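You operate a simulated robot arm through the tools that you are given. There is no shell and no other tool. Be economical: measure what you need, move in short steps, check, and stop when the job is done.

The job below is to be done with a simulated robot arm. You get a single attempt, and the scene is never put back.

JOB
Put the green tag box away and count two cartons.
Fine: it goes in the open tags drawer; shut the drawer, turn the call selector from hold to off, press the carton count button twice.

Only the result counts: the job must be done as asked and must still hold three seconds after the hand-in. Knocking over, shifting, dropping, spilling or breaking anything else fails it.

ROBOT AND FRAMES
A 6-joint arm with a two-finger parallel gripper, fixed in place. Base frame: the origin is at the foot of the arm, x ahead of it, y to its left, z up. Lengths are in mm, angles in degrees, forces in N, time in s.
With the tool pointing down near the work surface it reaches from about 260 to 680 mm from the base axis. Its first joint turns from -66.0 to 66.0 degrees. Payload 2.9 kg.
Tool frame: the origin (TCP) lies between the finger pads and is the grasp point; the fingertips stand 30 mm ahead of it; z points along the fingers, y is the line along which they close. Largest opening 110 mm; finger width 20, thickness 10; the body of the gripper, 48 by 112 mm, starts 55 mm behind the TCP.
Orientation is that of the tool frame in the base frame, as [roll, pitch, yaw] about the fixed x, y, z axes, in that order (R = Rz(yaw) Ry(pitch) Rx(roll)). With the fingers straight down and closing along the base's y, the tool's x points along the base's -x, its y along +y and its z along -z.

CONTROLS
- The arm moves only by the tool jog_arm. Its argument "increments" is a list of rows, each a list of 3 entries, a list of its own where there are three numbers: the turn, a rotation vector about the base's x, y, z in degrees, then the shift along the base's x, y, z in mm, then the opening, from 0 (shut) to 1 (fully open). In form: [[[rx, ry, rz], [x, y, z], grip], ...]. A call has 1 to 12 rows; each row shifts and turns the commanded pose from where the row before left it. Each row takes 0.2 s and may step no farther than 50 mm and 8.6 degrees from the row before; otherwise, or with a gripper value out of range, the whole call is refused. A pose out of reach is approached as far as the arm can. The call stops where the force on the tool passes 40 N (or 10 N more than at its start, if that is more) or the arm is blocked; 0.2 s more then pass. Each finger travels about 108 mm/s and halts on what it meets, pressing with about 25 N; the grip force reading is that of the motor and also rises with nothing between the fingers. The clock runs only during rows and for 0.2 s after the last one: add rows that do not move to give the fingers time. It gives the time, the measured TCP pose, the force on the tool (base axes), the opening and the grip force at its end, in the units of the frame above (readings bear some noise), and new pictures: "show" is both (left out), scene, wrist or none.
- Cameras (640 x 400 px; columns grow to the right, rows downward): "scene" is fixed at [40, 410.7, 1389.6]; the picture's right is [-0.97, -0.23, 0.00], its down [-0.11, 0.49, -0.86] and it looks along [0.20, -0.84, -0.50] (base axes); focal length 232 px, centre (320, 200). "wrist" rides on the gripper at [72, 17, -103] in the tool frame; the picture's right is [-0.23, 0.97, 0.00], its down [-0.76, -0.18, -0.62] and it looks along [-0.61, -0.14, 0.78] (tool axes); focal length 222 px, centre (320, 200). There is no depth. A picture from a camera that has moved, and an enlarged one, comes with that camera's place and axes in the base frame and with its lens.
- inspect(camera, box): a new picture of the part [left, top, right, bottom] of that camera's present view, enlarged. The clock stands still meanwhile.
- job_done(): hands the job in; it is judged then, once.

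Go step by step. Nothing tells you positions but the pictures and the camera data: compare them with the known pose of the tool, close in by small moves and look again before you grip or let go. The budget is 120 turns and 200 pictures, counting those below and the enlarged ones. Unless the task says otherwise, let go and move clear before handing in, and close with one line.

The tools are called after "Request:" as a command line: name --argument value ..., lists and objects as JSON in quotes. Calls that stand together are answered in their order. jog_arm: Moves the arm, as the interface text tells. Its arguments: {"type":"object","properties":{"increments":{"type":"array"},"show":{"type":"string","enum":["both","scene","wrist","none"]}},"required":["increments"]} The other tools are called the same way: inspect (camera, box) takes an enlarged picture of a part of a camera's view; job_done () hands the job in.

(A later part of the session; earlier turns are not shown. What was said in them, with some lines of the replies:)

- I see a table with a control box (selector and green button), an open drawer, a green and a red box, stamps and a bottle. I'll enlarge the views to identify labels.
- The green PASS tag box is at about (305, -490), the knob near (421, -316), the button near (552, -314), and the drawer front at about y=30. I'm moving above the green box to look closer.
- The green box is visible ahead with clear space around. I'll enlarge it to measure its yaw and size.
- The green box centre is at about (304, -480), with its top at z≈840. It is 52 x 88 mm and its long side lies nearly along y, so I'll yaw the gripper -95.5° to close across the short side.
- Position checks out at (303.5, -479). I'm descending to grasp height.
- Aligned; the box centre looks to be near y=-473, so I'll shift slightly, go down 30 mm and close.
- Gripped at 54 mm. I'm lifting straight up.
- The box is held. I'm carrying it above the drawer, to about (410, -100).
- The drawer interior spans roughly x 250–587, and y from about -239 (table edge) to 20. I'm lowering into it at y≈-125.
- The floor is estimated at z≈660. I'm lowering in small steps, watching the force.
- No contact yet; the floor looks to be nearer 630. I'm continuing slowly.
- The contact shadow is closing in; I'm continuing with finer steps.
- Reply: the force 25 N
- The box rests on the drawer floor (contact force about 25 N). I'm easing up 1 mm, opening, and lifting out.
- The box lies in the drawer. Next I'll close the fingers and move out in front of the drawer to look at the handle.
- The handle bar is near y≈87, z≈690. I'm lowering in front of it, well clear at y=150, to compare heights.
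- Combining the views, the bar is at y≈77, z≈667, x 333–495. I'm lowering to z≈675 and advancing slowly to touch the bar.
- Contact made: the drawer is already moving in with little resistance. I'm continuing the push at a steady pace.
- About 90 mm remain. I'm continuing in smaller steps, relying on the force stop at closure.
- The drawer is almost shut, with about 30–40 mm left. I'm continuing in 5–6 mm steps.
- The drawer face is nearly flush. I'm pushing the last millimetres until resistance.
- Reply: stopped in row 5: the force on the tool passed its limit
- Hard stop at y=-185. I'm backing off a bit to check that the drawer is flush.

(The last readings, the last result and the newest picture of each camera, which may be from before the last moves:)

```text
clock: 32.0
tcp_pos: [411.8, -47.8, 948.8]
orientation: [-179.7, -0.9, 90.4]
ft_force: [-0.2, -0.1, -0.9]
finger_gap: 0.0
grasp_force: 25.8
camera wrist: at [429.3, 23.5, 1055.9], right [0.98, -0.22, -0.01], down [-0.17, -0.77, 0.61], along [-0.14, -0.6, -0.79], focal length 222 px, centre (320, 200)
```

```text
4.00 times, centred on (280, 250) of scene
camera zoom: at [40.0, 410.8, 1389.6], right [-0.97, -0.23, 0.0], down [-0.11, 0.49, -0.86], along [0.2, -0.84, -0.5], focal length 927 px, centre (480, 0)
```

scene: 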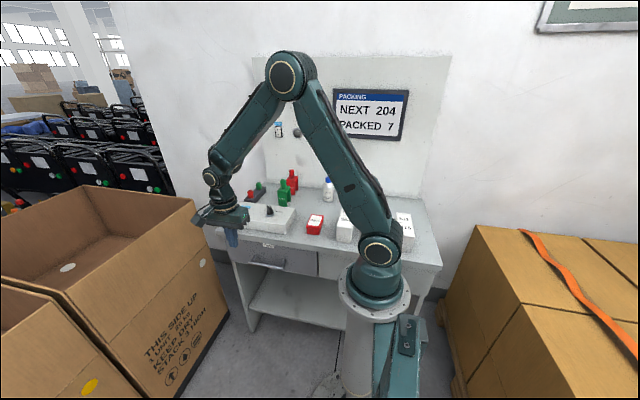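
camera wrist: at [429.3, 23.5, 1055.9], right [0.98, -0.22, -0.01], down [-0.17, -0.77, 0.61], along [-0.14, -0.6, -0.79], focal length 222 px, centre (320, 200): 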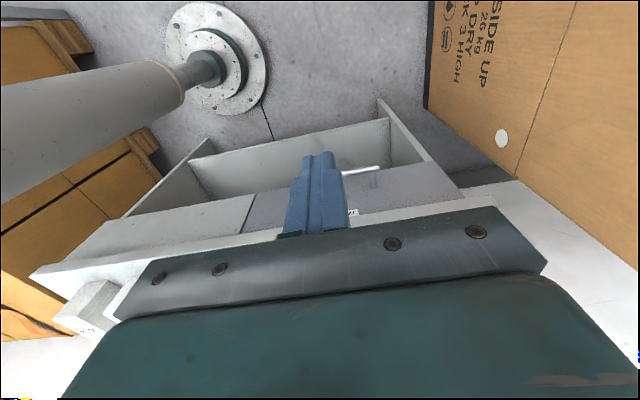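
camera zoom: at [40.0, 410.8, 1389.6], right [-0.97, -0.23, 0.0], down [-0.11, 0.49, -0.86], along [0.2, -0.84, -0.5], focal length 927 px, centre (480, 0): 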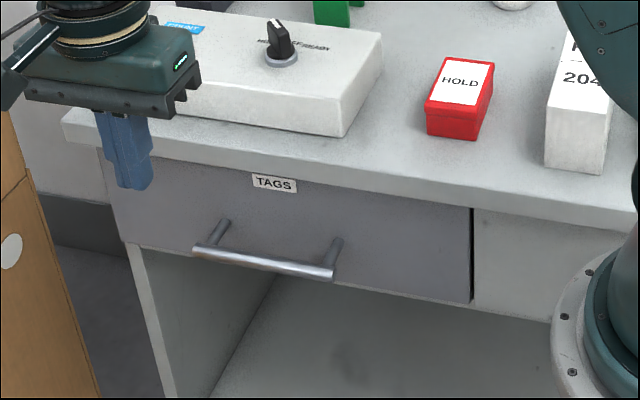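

The drawer is flush with the neighbouring front. Next I'll level the tool and go above the selector for a close look.

Request:
jog_arm --increments '[[[-0.9, -0.3, -0.4], [0, 0, 40], 0.3], [[0, 0, 0], [2, -42, 0], 0.3], [[0, 0, 0], [2, -42, 0], 0.3], [[0, 0, 0], [2, -42, 0], 0.3], [[0, 0, 0], [2, -42, 0], 0.3], [[0, 0, 0], [1, -42, 0], 0.3], [[0, 0, 0], [1, -42, -10], 0.3]]'

Request:
inspect --camera "wrist" --box '[220, 40, 420, 165]'

Request:
inspect --camera "scene" --box '[200, 190, 320, 265]'

```text
clock: 33.6
tcp_pos: [421.3, -297.1, 981.7]
orientation: [179.9, -0.1, 90.1]
ft_force: [0.5, 0.3, 0.1]
finger_gap: 33.1
grasp_force: 0.0
camera wrist: at [438.8, -224.9, 1086.1], right [0.97, -0.23, 0.0], down [-0.18, -0.76, 0.62], along [-0.14, -0.61, -0.78], focal length 222 px, centre (320, 200)
```

scene: 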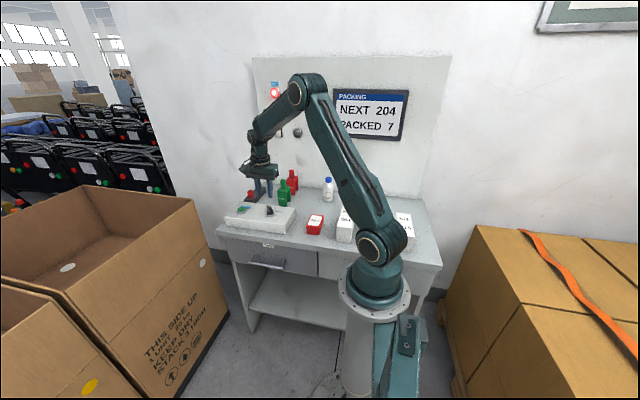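
wrist: 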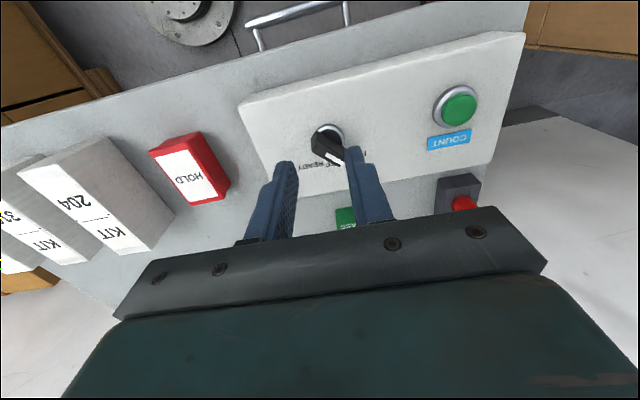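

```text
3.20 times, centred on (320, 102) of wrist
camera zoom: at [438.8, -224.9, 1086.1], right [0.97, -0.23, 0.0], down [-0.18, -0.76, 0.62], along [-0.14, -0.61, -0.78], focal length 711 px, centre (320, 512)
```

zoom: 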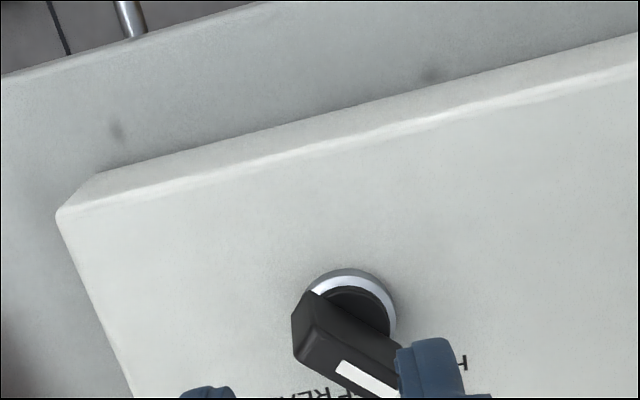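

```text
5.33 times, centred on (260, 228) of scene
camera zoom: at [40.0, 410.7, 1389.6], right [-0.97, -0.23, 0.0], down [-0.11, 0.49, -0.86], along [0.2, -0.84, -0.5], focal length 1236 px, centre (640, 53)
```

zoom: 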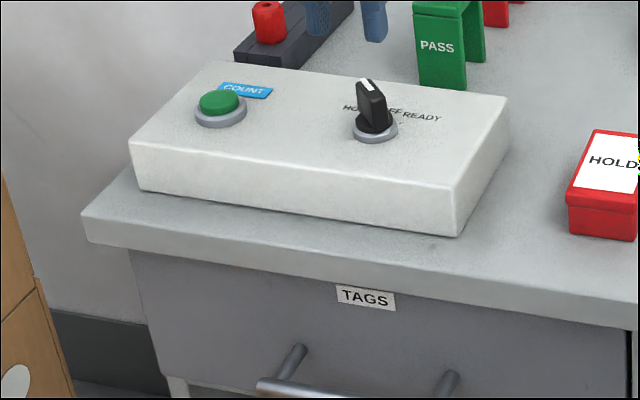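

The pointer aims toward HOLD (+x, -y); OFF is straight toward -y. I'm opening the fingers and rising a bit to measure the knob angle.

Request:
jog_arm --increments '[[[0, 0, 0], [0, -12, 0], 0.8], [[0, 0, 0], [0, -12, 0], 1], [[0, 0, 0], [0, 0, 0], 1]]' --show "wrist"

Request:
inspect --camera "wrist" --box '[260, 90, 420, 190]'

```text
clock: 34.4
tcp_pos: [422.3, -321.5, 980.2]
orientation: [180.0, -0.1, 89.9]
ft_force: [0.5, 0.4, 0.1]
finger_gap: 110.3
grasp_force: 0.1
camera wrist: at [439.4, -249.1, 1085.1], right [0.97, -0.23, 0.0], down [-0.18, -0.76, 0.62], along [-0.14, -0.61, -0.78], focal length 222 px, centre (320, 200)
```

wrist: 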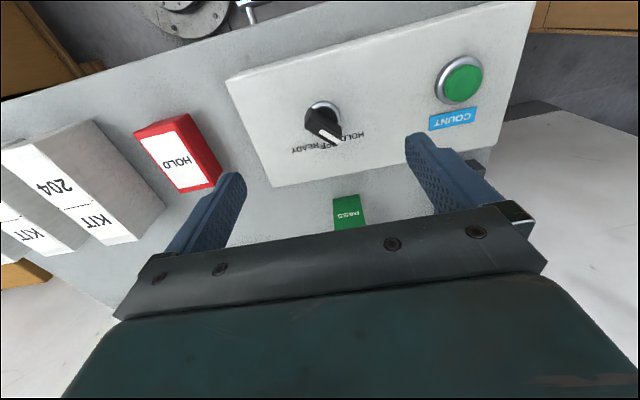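

```text
4.00 times, centred on (340, 140) of wrist
camera zoom: at [439.4, -249.1, 1085.1], right [0.97, -0.23, 0.0], down [-0.18, -0.76, 0.62], along [-0.14, -0.61, -0.78], focal length 888 px, centre (240, 440)
```

zoom: 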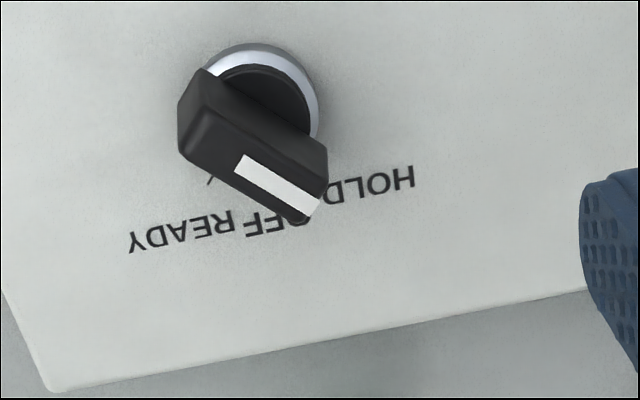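

The wing points about -44°, centre ≈ (428, -322), top z ≈ 893. I'm rotating the gripper +45° so it closes across the wing, and positioning above it.

Request:
jog_arm --increments '[[[0, 0, 7.5], [1, 0, -3], 0.6], [[0, 0, 7.5], [1, 0, -3], 0.5], [[0, 0, 7.5], [1, 0, -3], 0.4], [[0, 0, 7.5], [1, 0, -3], 0.4], [[0, 0, 7.5], [1, 0, -4], 0.4], [[0, 0, 7.5], [1, 0, -4], 0.4], [[0, 0, 0], [0, 0, -15], 0.4]]'

Request:
inspect --camera "wrist" --box '[230, 90, 430, 215]'

Request:
inspect --camera "scene" --box '[220, 160, 320, 222]'

```text
clock: 36.0
tcp_pos: [428.0, -321.7, 945.5]
orientation: [179.9, 0.0, 135.2]
ft_force: [0.0, -0.4, -0.3]
finger_gap: 44.3
grasp_force: 0.1
camera wrist: at [389.0, -259.5, 1050.4], right [0.85, 0.53, 0.0], down [0.41, -0.66, 0.62], along [0.33, -0.53, -0.78], focal length 222 px, centre (320, 200)
```

scene: 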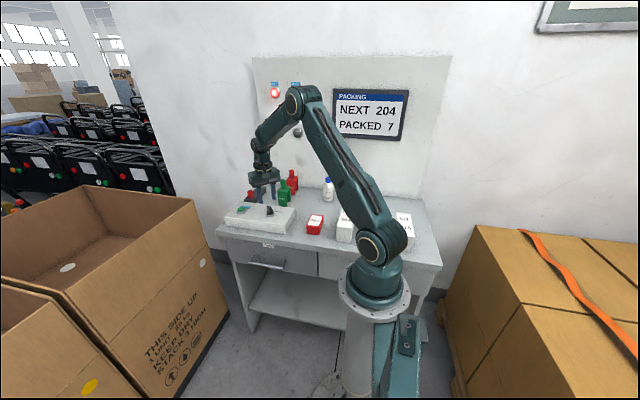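
wrist: 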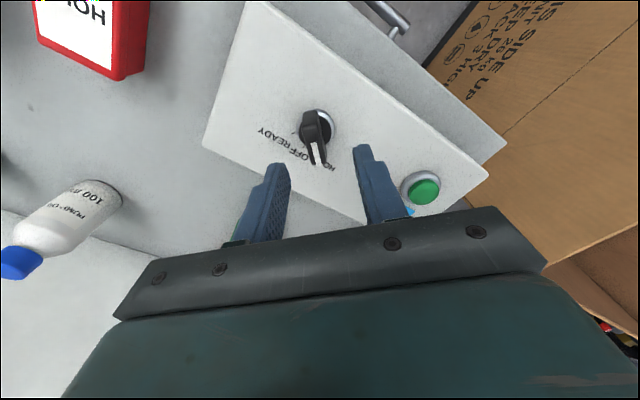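

```text
3.20 times, centred on (330, 152) of wrist
camera zoom: at [389.0, -259.5, 1050.4], right [0.85, 0.53, 0.0], down [0.41, -0.66, 0.62], along [0.33, -0.53, -0.78], focal length 711 px, centre (288, 352)
```

zoom: 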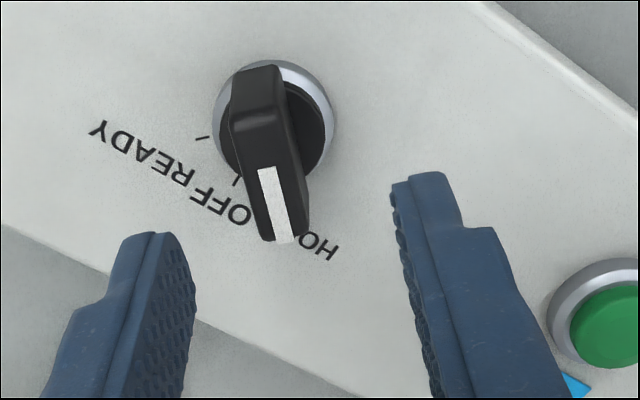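

```text
6.40 times, centred on (270, 191) of scene
camera zoom: at [40.0, 410.7, 1389.6], right [-0.97, -0.23, 0.0], down [-0.11, 0.49, -0.86], along [0.2, -0.84, -0.5], focal length 1484 px, centre (640, 258)
```

zoom: 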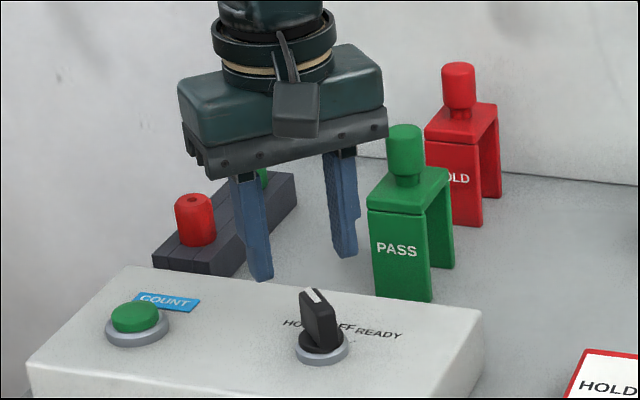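

The axis is at about (426, -324) and OFF is exactly 45° away. I'm descending to z≈903 and closing on the wing.

Request:
jog_arm --increments '[[[0, 0, 0], [-2, -2.5, -15], 0.4], [[0, 0, 0], [0, 0, -15], 0.4], [[0, 0, 0], [0, 0, -13], 0.35], [[0, 0, 0], [0, 0, 0], 0.25]]'

Request:
inspect --camera "wrist" --box '[230, 110, 430, 235]'

Request:
inspect --camera "scene" --box '[220, 170, 320, 232]'

```text
clock: 37.0
tcp_pos: [428.1, -325.6, 900.6]
orientation: [-180.0, 0.0, 135.0]
ft_force: [0.6, -0.2, -0.5]
finger_gap: 27.5
grasp_force: 0.1
camera wrist: at [388.8, -262.5, 1005.4], right [0.85, 0.53, 0.0], down [0.41, -0.66, 0.62], along [0.33, -0.53, -0.78], focal length 222 px, centre (320, 200)
```

scene: 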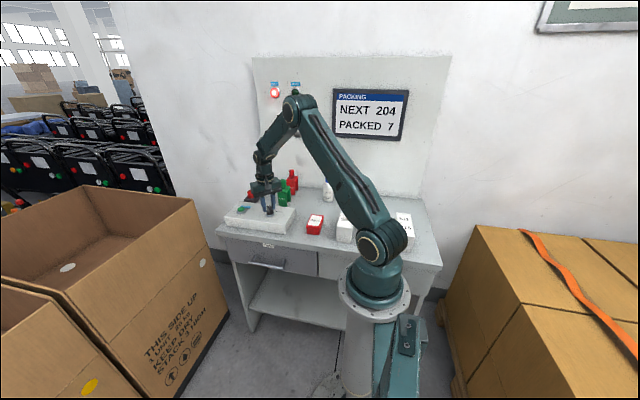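
wrist: 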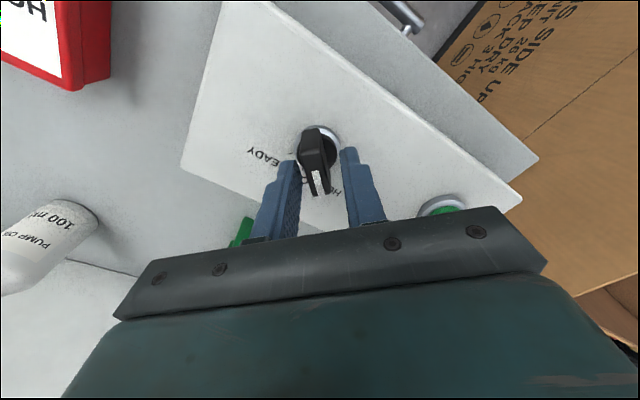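

```text
3.20 times, centred on (330, 172) of wrist
camera zoom: at [388.8, -262.5, 1005.4], right [0.85, 0.53, 0.0], down [0.41, -0.66, 0.62], along [0.33, -0.53, -0.78], focal length 711 px, centre (288, 288)
```

zoom: 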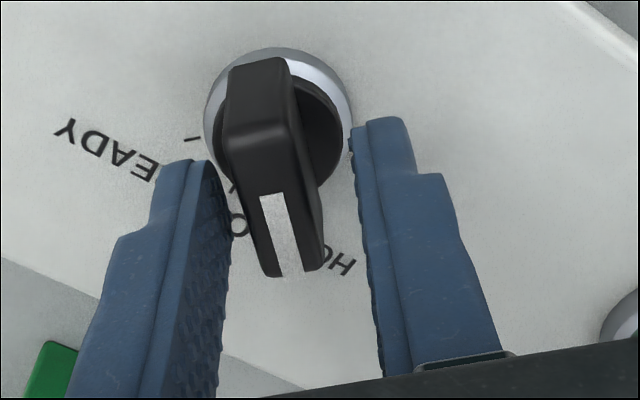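

```text
6.40 times, centred on (270, 201) of scene
camera zoom: at [40.0, 410.7, 1389.6], right [-0.97, -0.23, 0.0], down [-0.11, 0.49, -0.86], along [0.2, -0.84, -0.5], focal length 1484 px, centre (640, 194)
```

zoom: 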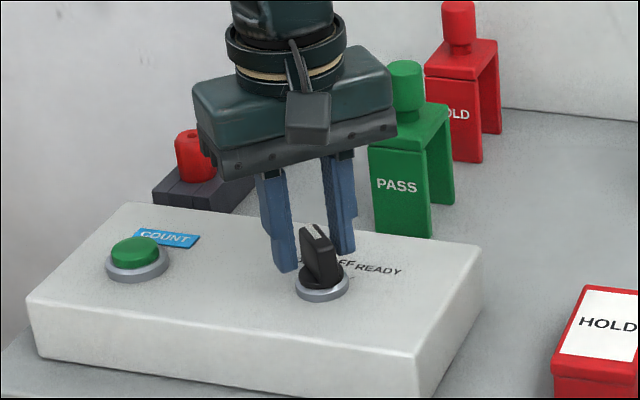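

The fingers straddle the wing. I'm centring by about 1.5 mm and closing.

Request:
jog_arm --increments '[[[0, 0, 0], [-2, 1, 0], 0.2], [[0, 0, 0], [0, 0, 0], 0.05], [[0, 0, 0], [0, 0, 0], 0], [[0, 0, 0], [0, 0, 0], 0]]' --show "wrist"

```text
clock: 38.0
tcp_pos: [425.4, -325.2, 900.9]
orientation: [179.9, 0.0, 135.0]
ft_force: [-1.5, -4.6, -1.3]
finger_gap: 12.8
grasp_force: 44.9
camera wrist: at [386.4, -262.3, 1005.8], right [0.85, 0.53, 0.0], down [0.41, -0.66, 0.62], along [0.33, -0.53, -0.78], focal length 222 px, centre (320, 200)
```

wrist: 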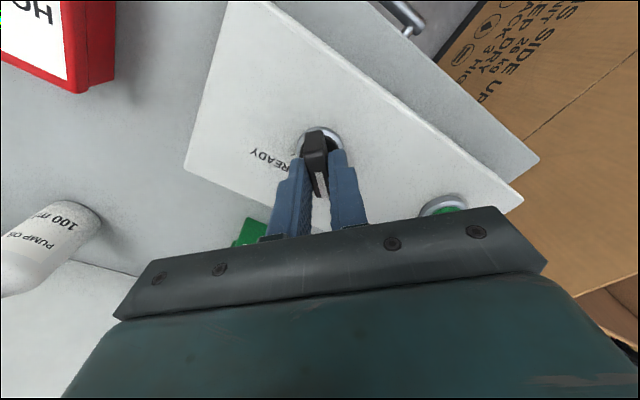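

Gripped at 12.8 mm. I'm turning -45° about z.

Request:
jog_arm --increments '[[[0, 0, -7.5], [0, 0, 0], 0], [[0, 0, -7.5], [0, 0, 0], 0], [[0, 0, -7.5], [0, 0, 0], 0], [[0, 0, -7.5], [0, 0, 0], 0], [[0, 0, -7.5], [0, 0, 0], 0], [[0, 0, -7.5], [0, 0, 0], 0], [[0, 0, 0], [0, 0, 0], 0]]'

Request:
inspect --camera "scene" --box '[220, 170, 320, 232]'

```text
clock: 39.6
tcp_pos: [424.5, -325.2, 901.6]
orientation: [179.9, 0.1, 89.8]
ft_force: [6.2, -14.9, -14.1]
finger_gap: 12.9
grasp_force: 44.9
camera wrist: at [442.0, -253.1, 1005.8], right [0.97, -0.23, 0.0], down [-0.18, -0.76, 0.62], along [-0.14, -0.61, -0.78], focal length 222 px, centre (320, 200)
```

scene: 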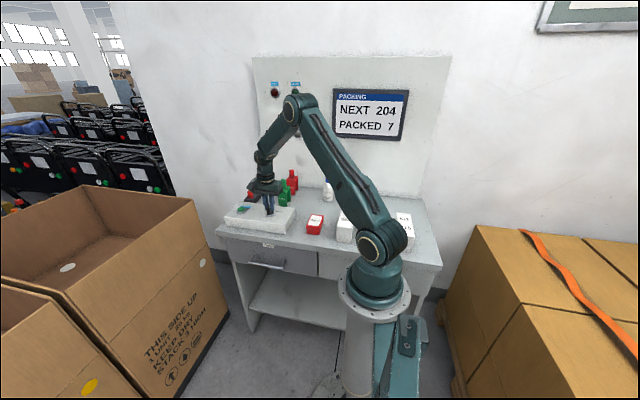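
wrist: 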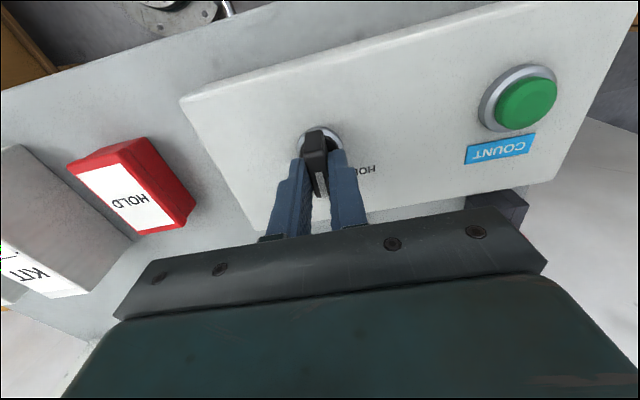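

```text
6.40 times, centred on (270, 201) of scene
camera zoom: at [40.4, 410.3, 1389.8], right [-0.97, -0.23, 0.0], down [-0.11, 0.49, -0.86], along [0.2, -0.84, -0.5], focal length 1484 px, centre (640, 194)
```

zoom: 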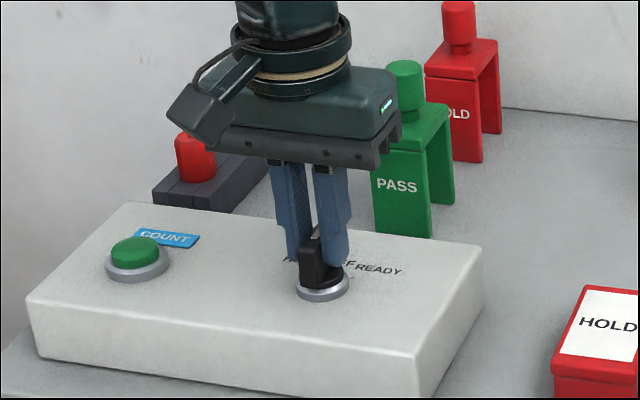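

The HOLD lamp went out and the pointer is at OFF. I'm opening and lifting clear.

Request:
jog_arm --increments '[[[0, 0, 0], [0, 0, 0], 0.15], [[0, 0, 0], [0, 0, 0], 0.35], [[0, 0, 0], [0, 0, 0], 0.35], [[0, 0, 0], [0, 0, 30], 0.35], [[0, 0, 0], [0, 0, 40], 0.9]]'

Request:
inspect --camera "wrist" --box '[250, 80, 490, 230]'

Request:
inspect --camera "scene" --box '[220, 70, 320, 132]'

```text
clock: 40.8
tcp_pos: [423.6, -322.9, 971.7]
orientation: [180.0, 0.1, 90.1]
ft_force: [0.4, -0.6, -0.3]
finger_gap: 99.1
grasp_force: 0.1
camera wrist: at [441.0, -251.1, 1076.0], right [0.97, -0.23, 0.0], down [-0.18, -0.76, 0.62], along [-0.14, -0.61, -0.78], focal length 222 px, centre (320, 200)
```

scene: 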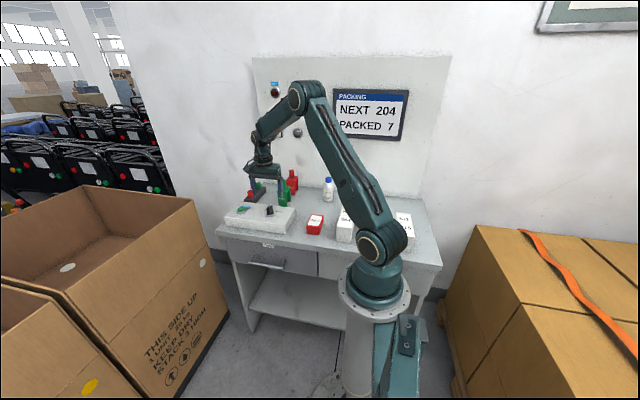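
wrist: 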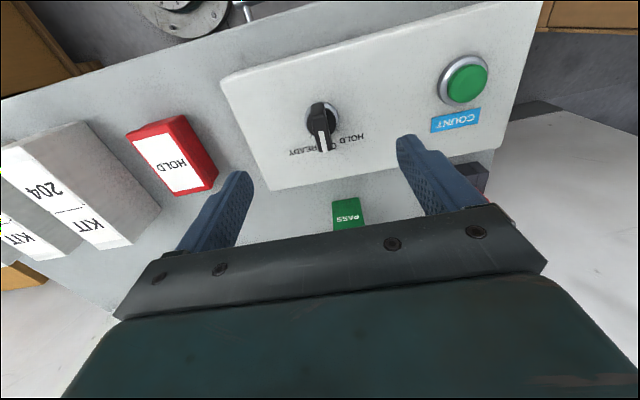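

```text
2.67 times, centred on (370, 155) of wrist
camera zoom: at [441.0, -251.1, 1076.0], right [0.97, -0.23, 0.0], down [-0.18, -0.76, 0.62], along [-0.14, -0.61, -0.78], focal length 592 px, centre (187, 320)
```

zoom: 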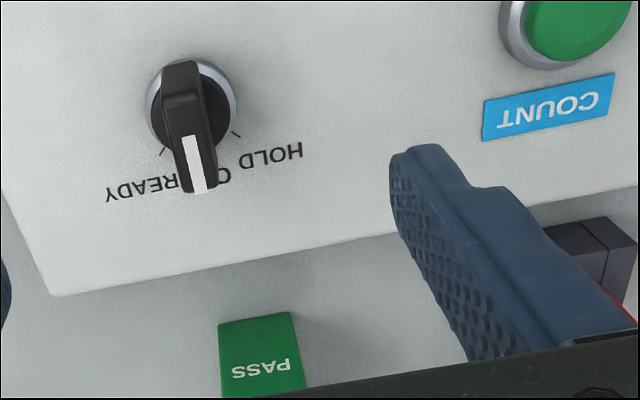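

```text
6.40 times, centred on (270, 101) of scene
camera zoom: at [40.0, 410.7, 1389.6], right [-0.97, -0.23, 0.0], down [-0.11, 0.49, -0.86], along [0.2, -0.84, -0.5], focal length 1484 px, centre (640, 834)
```

zoom: 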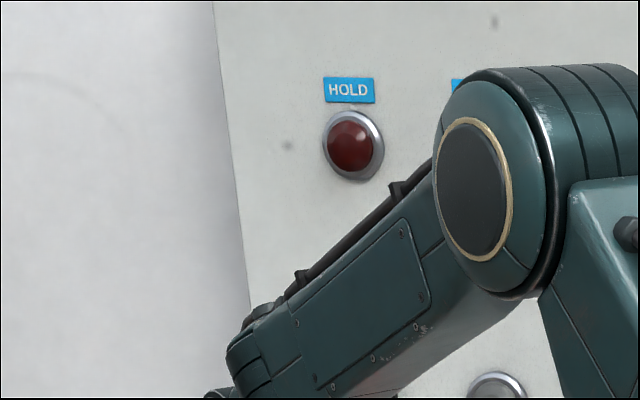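

The selector is at OFF and the HOLD lamp is dark. Next I'll close the fingers and go above the count button at about (553, -315).

Request:
jog_arm --increments '[[[0, 0, 0], [0, 0, 0], 0.5], [[0, 0, 0], [32, 2, 0], 0.1], [[0, 0, 0], [32, 2, 0], 0], [[0, 0, 0], [32, 2, 0], 0], [[0, 0, 0], [33, 2, -15], 0], [[0, 0, 0], [0, 0, -20], 0]]'

Request:
inspect --camera "wrist" --box '[220, 80, 420, 205]'

Request:
inspect --camera "scene" --box '[200, 170, 300, 232]'

```text
clock: 42.2
tcp_pos: [554.6, -317.7, 936.0]
orientation: [179.8, -0.1, 90.0]
ft_force: [0.4, 0.4, -0.8]
finger_gap: 0.1
grasp_force: 25.0
camera wrist: at [571.2, -245.2, 1041.6], right [0.97, -0.23, 0.0], down [-0.18, -0.76, 0.62], along [-0.14, -0.61, -0.78], focal length 222 px, centre (320, 200)
```

scene: 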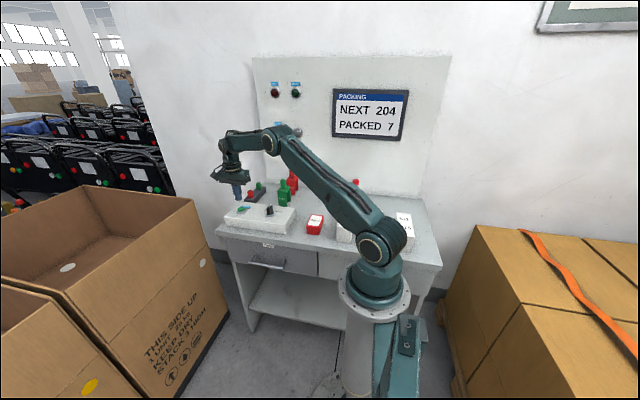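
wrist: 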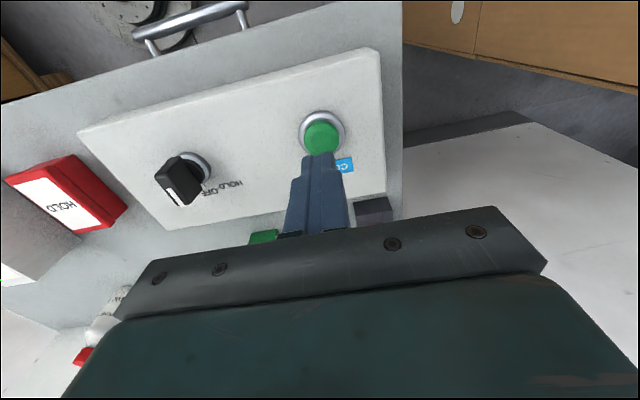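

```text
3.20 times, centred on (320, 142) of wrist
camera zoom: at [571.2, -245.2, 1041.6], right [0.97, -0.23, 0.0], down [-0.18, -0.76, 0.62], along [-0.14, -0.61, -0.78], focal length 711 px, centre (320, 384)
```

zoom: 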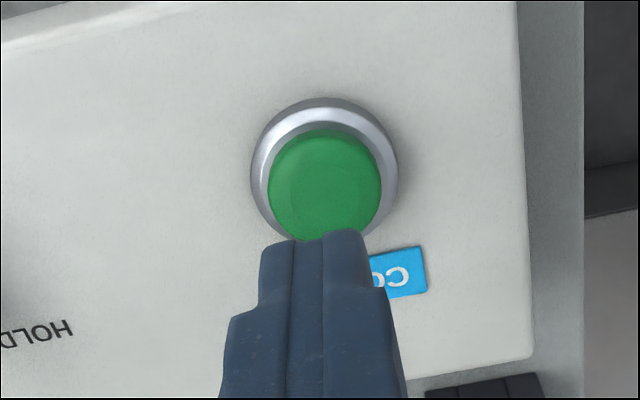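

```text
6.40 times, centred on (250, 201) of scene
camera zoom: at [40.0, 410.7, 1389.6], right [-0.97, -0.23, 0.0], down [-0.11, 0.49, -0.86], along [0.2, -0.84, -0.5], focal length 1484 px, centre (768, 194)
```

zoom: 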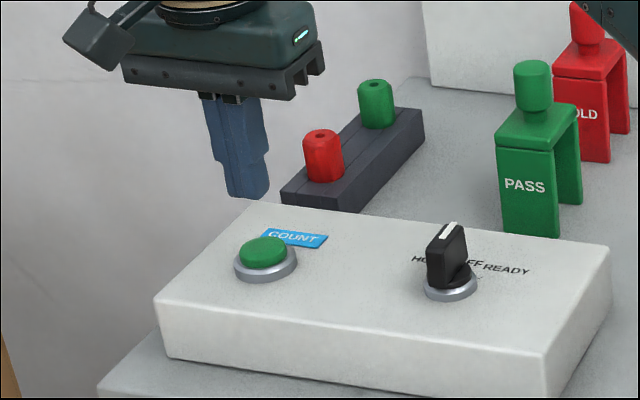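

The button cap centre is at about (556, -316). I'm descending and pressing gently in small steps.

Request:
jog_arm --increments '[[[0, 0, 0], [1.5, 1.5, -15], 0], [[0, 0, 0], [0, 0, -12], 0], [[0, 0, 0], [0, 0, -3], 0], [[0, 0, 0], [0, 0, -2], 0], [[0, 0, 0], [0, 0, -2], 0], [[0, 0, 0], [0, 0, 0], 0]]'

Request:
inspect --camera "scene" --box '[200, 170, 300, 232]'

```text
clock: 43.6
tcp_pos: [555.2, -315.3, 901.2]
orientation: [-179.9, -0.1, 90.0]
ft_force: [0.6, 0.7, -0.1]
finger_gap: 0.0
grasp_force: 24.9
camera wrist: at [572.2, -242.2, 1006.4], right [0.97, -0.23, 0.0], down [-0.18, -0.76, 0.62], along [-0.14, -0.61, -0.78], focal length 222 px, centre (320, 200)
```

scene: 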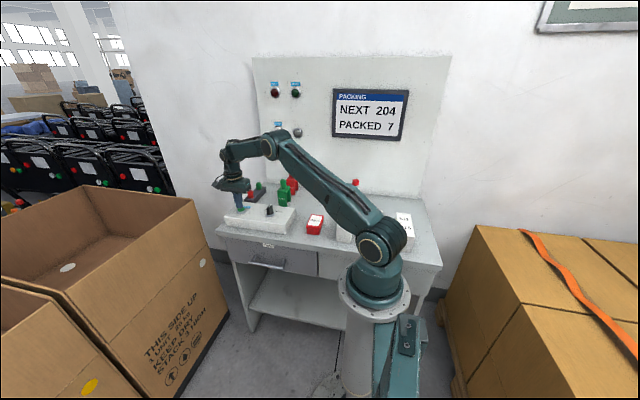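
wrist: 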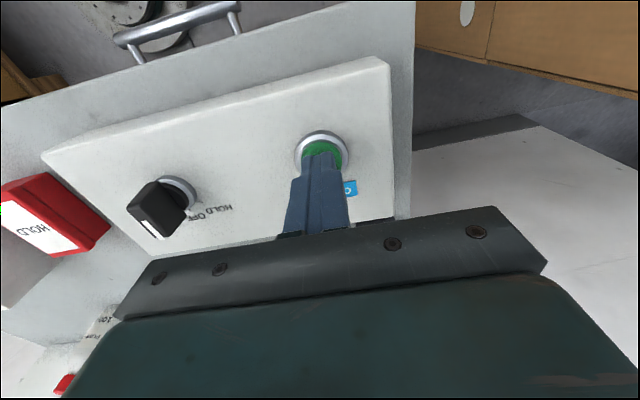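

```text
6.40 times, centred on (250, 201) of scene
camera zoom: at [40.0, 410.7, 1389.6], right [-0.97, -0.23, 0.0], down [-0.11, 0.49, -0.86], along [0.2, -0.84, -0.5], focal length 1484 px, centre (768, 194)
```

zoom: 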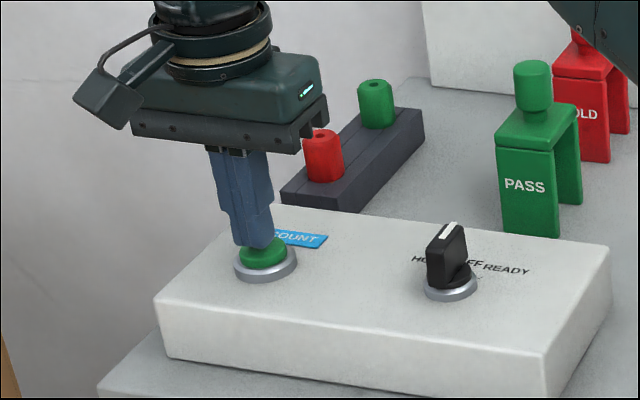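

The tip is just above the cap, and the display still shows 7. I'm pressing further in small steps.

Request:
jog_arm --increments '[[[0, 0, 0], [0, 2, -2], 0], [[0, 0, 0], [0, 0, -2], 0], [[0, 0, 0], [0, 0, -1.5], 0], [[0, 0, 0], [0, 0, 0], 0]]' --show "scene"

Request:
inspect --camera "scene" --box '[200, 170, 300, 232]'

```text
clock: 44.6
tcp_pos: [554.3, -312.5, 897.8]
orientation: [179.9, 0.0, 90.0]
ft_force: [0.4, 0.0, 0.4]
finger_gap: 0.2
grasp_force: 24.8
```

scene: 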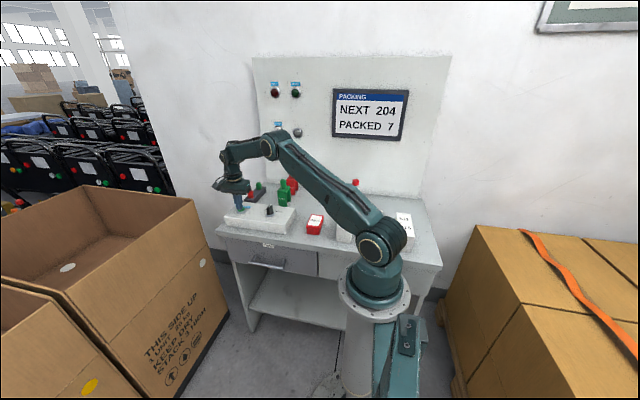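

```text
6.40 times, centred on (250, 201) of scene
camera zoom: at [40.0, 410.7, 1389.6], right [-0.97, -0.23, 0.0], down [-0.11, 0.49, -0.86], along [0.2, -0.84, -0.5], focal length 1484 px, centre (768, 194)
```

zoom: 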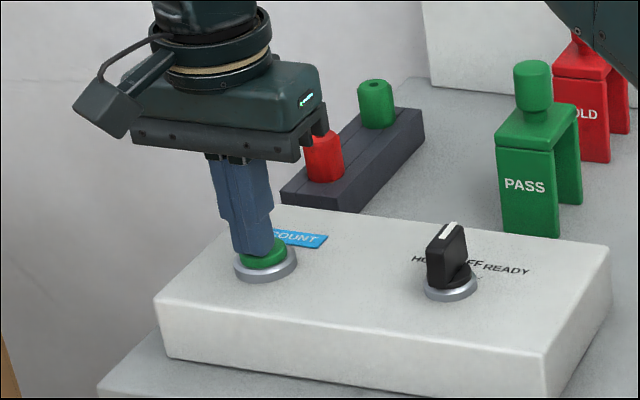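

Request:
jog_arm --increments '[[[0, 0, 0], [1, -1, -1.5], 0], [[0, 0, 0], [0, 0, -1.5], 0], [[0, 0, 0], [0, 0, 0], 0]]' --show "scene"

```text
clock: 45.4
tcp_pos: [556.2, -313.8, 894.1]
orientation: [179.9, -0.1, 90.0]
ft_force: [-1.2, 0.1, 2.2]
finger_gap: 0.0
grasp_force: 25.1
```

scene: 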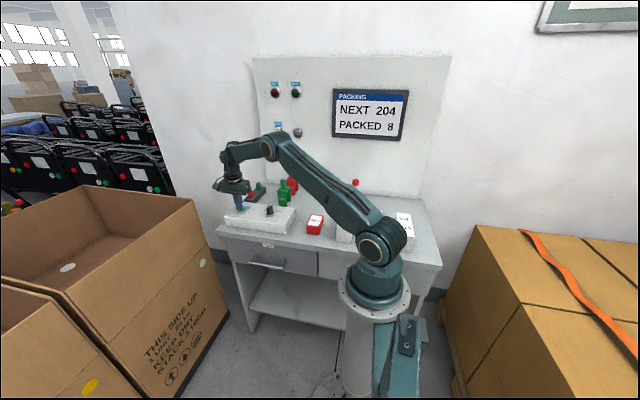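

The display now reads PACKED 8. I'm lifting off fully before the second press.

Request:
jog_arm --increments '[[[0, 0, 0], [0, 0, 8], 0], [[0, 0, 0], [0, 0, 8], 0], [[0, 0, 0], [0, 0, 0], 0]]' --show "scene"

```text
clock: 46.2
tcp_pos: [556.7, -313.5, 910.9]
orientation: [180.0, 0.0, 89.9]
ft_force: [0.0, 0.1, 0.6]
finger_gap: 0.0
grasp_force: 24.7
```

scene: 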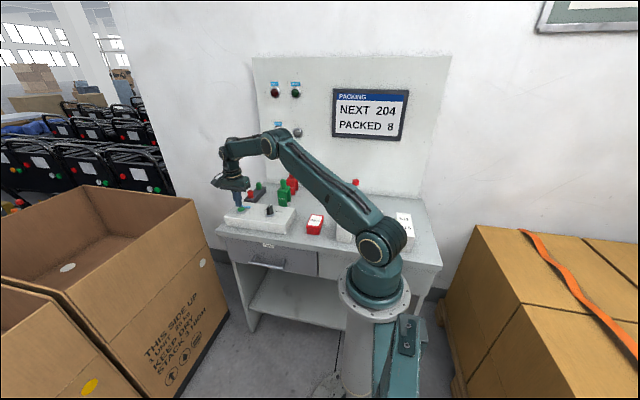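

Still 8. Now the second press, to the same depth.

Request:
jog_arm --increments '[[[0, 0, 0], [0, 0, -8], 0], [[0, 0, 0], [0, 0, -6], 0], [[0, 0, 0], [0, 0, -2], 0], [[0, 0, 0], [0, 0, -1], 0], [[0, 0, 0], [0, 0, 0], 0]]' --show "scene"

```text
clock: 47.4
tcp_pos: [557.0, -313.0, 892.4]
orientation: [179.9, -0.1, 90.2]
ft_force: [2.0, 0.8, 4.0]
finger_gap: 0.0
grasp_force: 25.6
```

scene: 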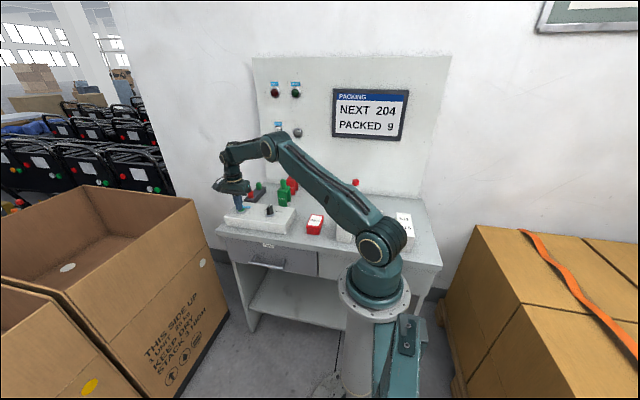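

PACKED 9: two counts are registered. I'm lifting clear and checking the whole scene.

Request:
jog_arm --increments '[[[0, 0, 0], [0, 0, 20], 0], [[0, 0, 0], [0, 0, 45], 0], [[0, 0, 0], [0, 0, 45], 0], [[0, 0, 0], [0, 0, 0], 0]]' --show "scene"

Request:
inspect --camera "scene" --box '[200, 170, 440, 320]'

Request:
inspect --camera "scene" --box '[250, 70, 420, 176]'

```text
clock: 48.4
tcp_pos: [556.6, -313.1, 1002.7]
orientation: [180.0, 0.0, 90.0]
ft_force: [-0.1, -0.4, -0.5]
finger_gap: 0.0
grasp_force: 24.9
```

scene: 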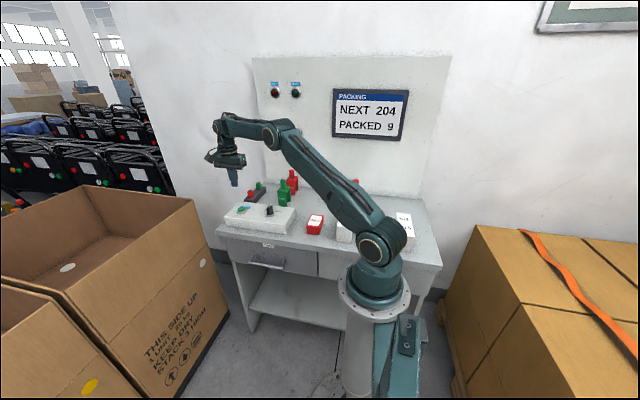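

```text
2.67 times, centred on (320, 245) of scene
camera zoom: at [40.0, 410.7, 1389.6], right [-0.97, -0.23, 0.0], down [-0.11, 0.49, -0.86], along [0.2, -0.84, -0.5], focal length 618 px, centre (320, 80)
```

zoom: 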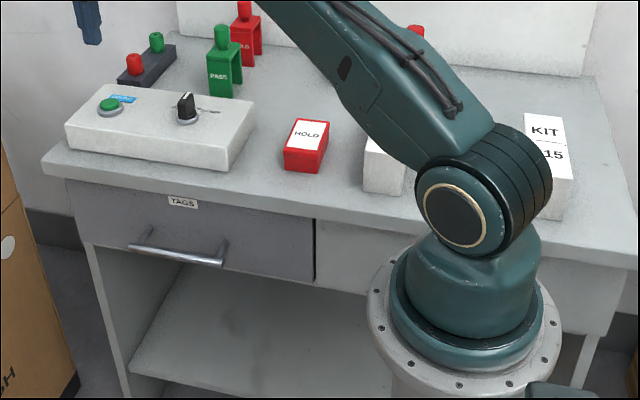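

```text
3.76 times, centred on (335, 123) of scene
camera zoom: at [40.0, 410.7, 1389.6], right [-0.97, -0.23, 0.0], down [-0.11, 0.49, -0.86], along [0.2, -0.84, -0.5], focal length 873 px, centre (264, 490)
```

zoom: 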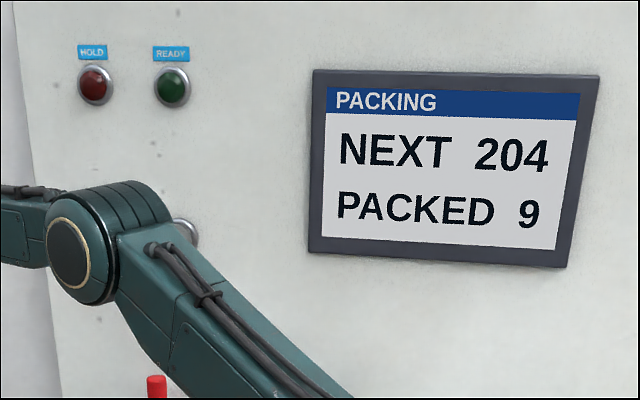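

Everything is in place: the drawer is shut, the selector is at OFF with both lamps dark, the display reads PACKED 9, and nothing else has moved. I'm handing in.

Request:
job_done

```text
The job is handed in.
```

The green tag box is in the tags drawer and the drawer is shut. The call selector is at off, and two cartons were counted (PACKED went from 7 to 9).
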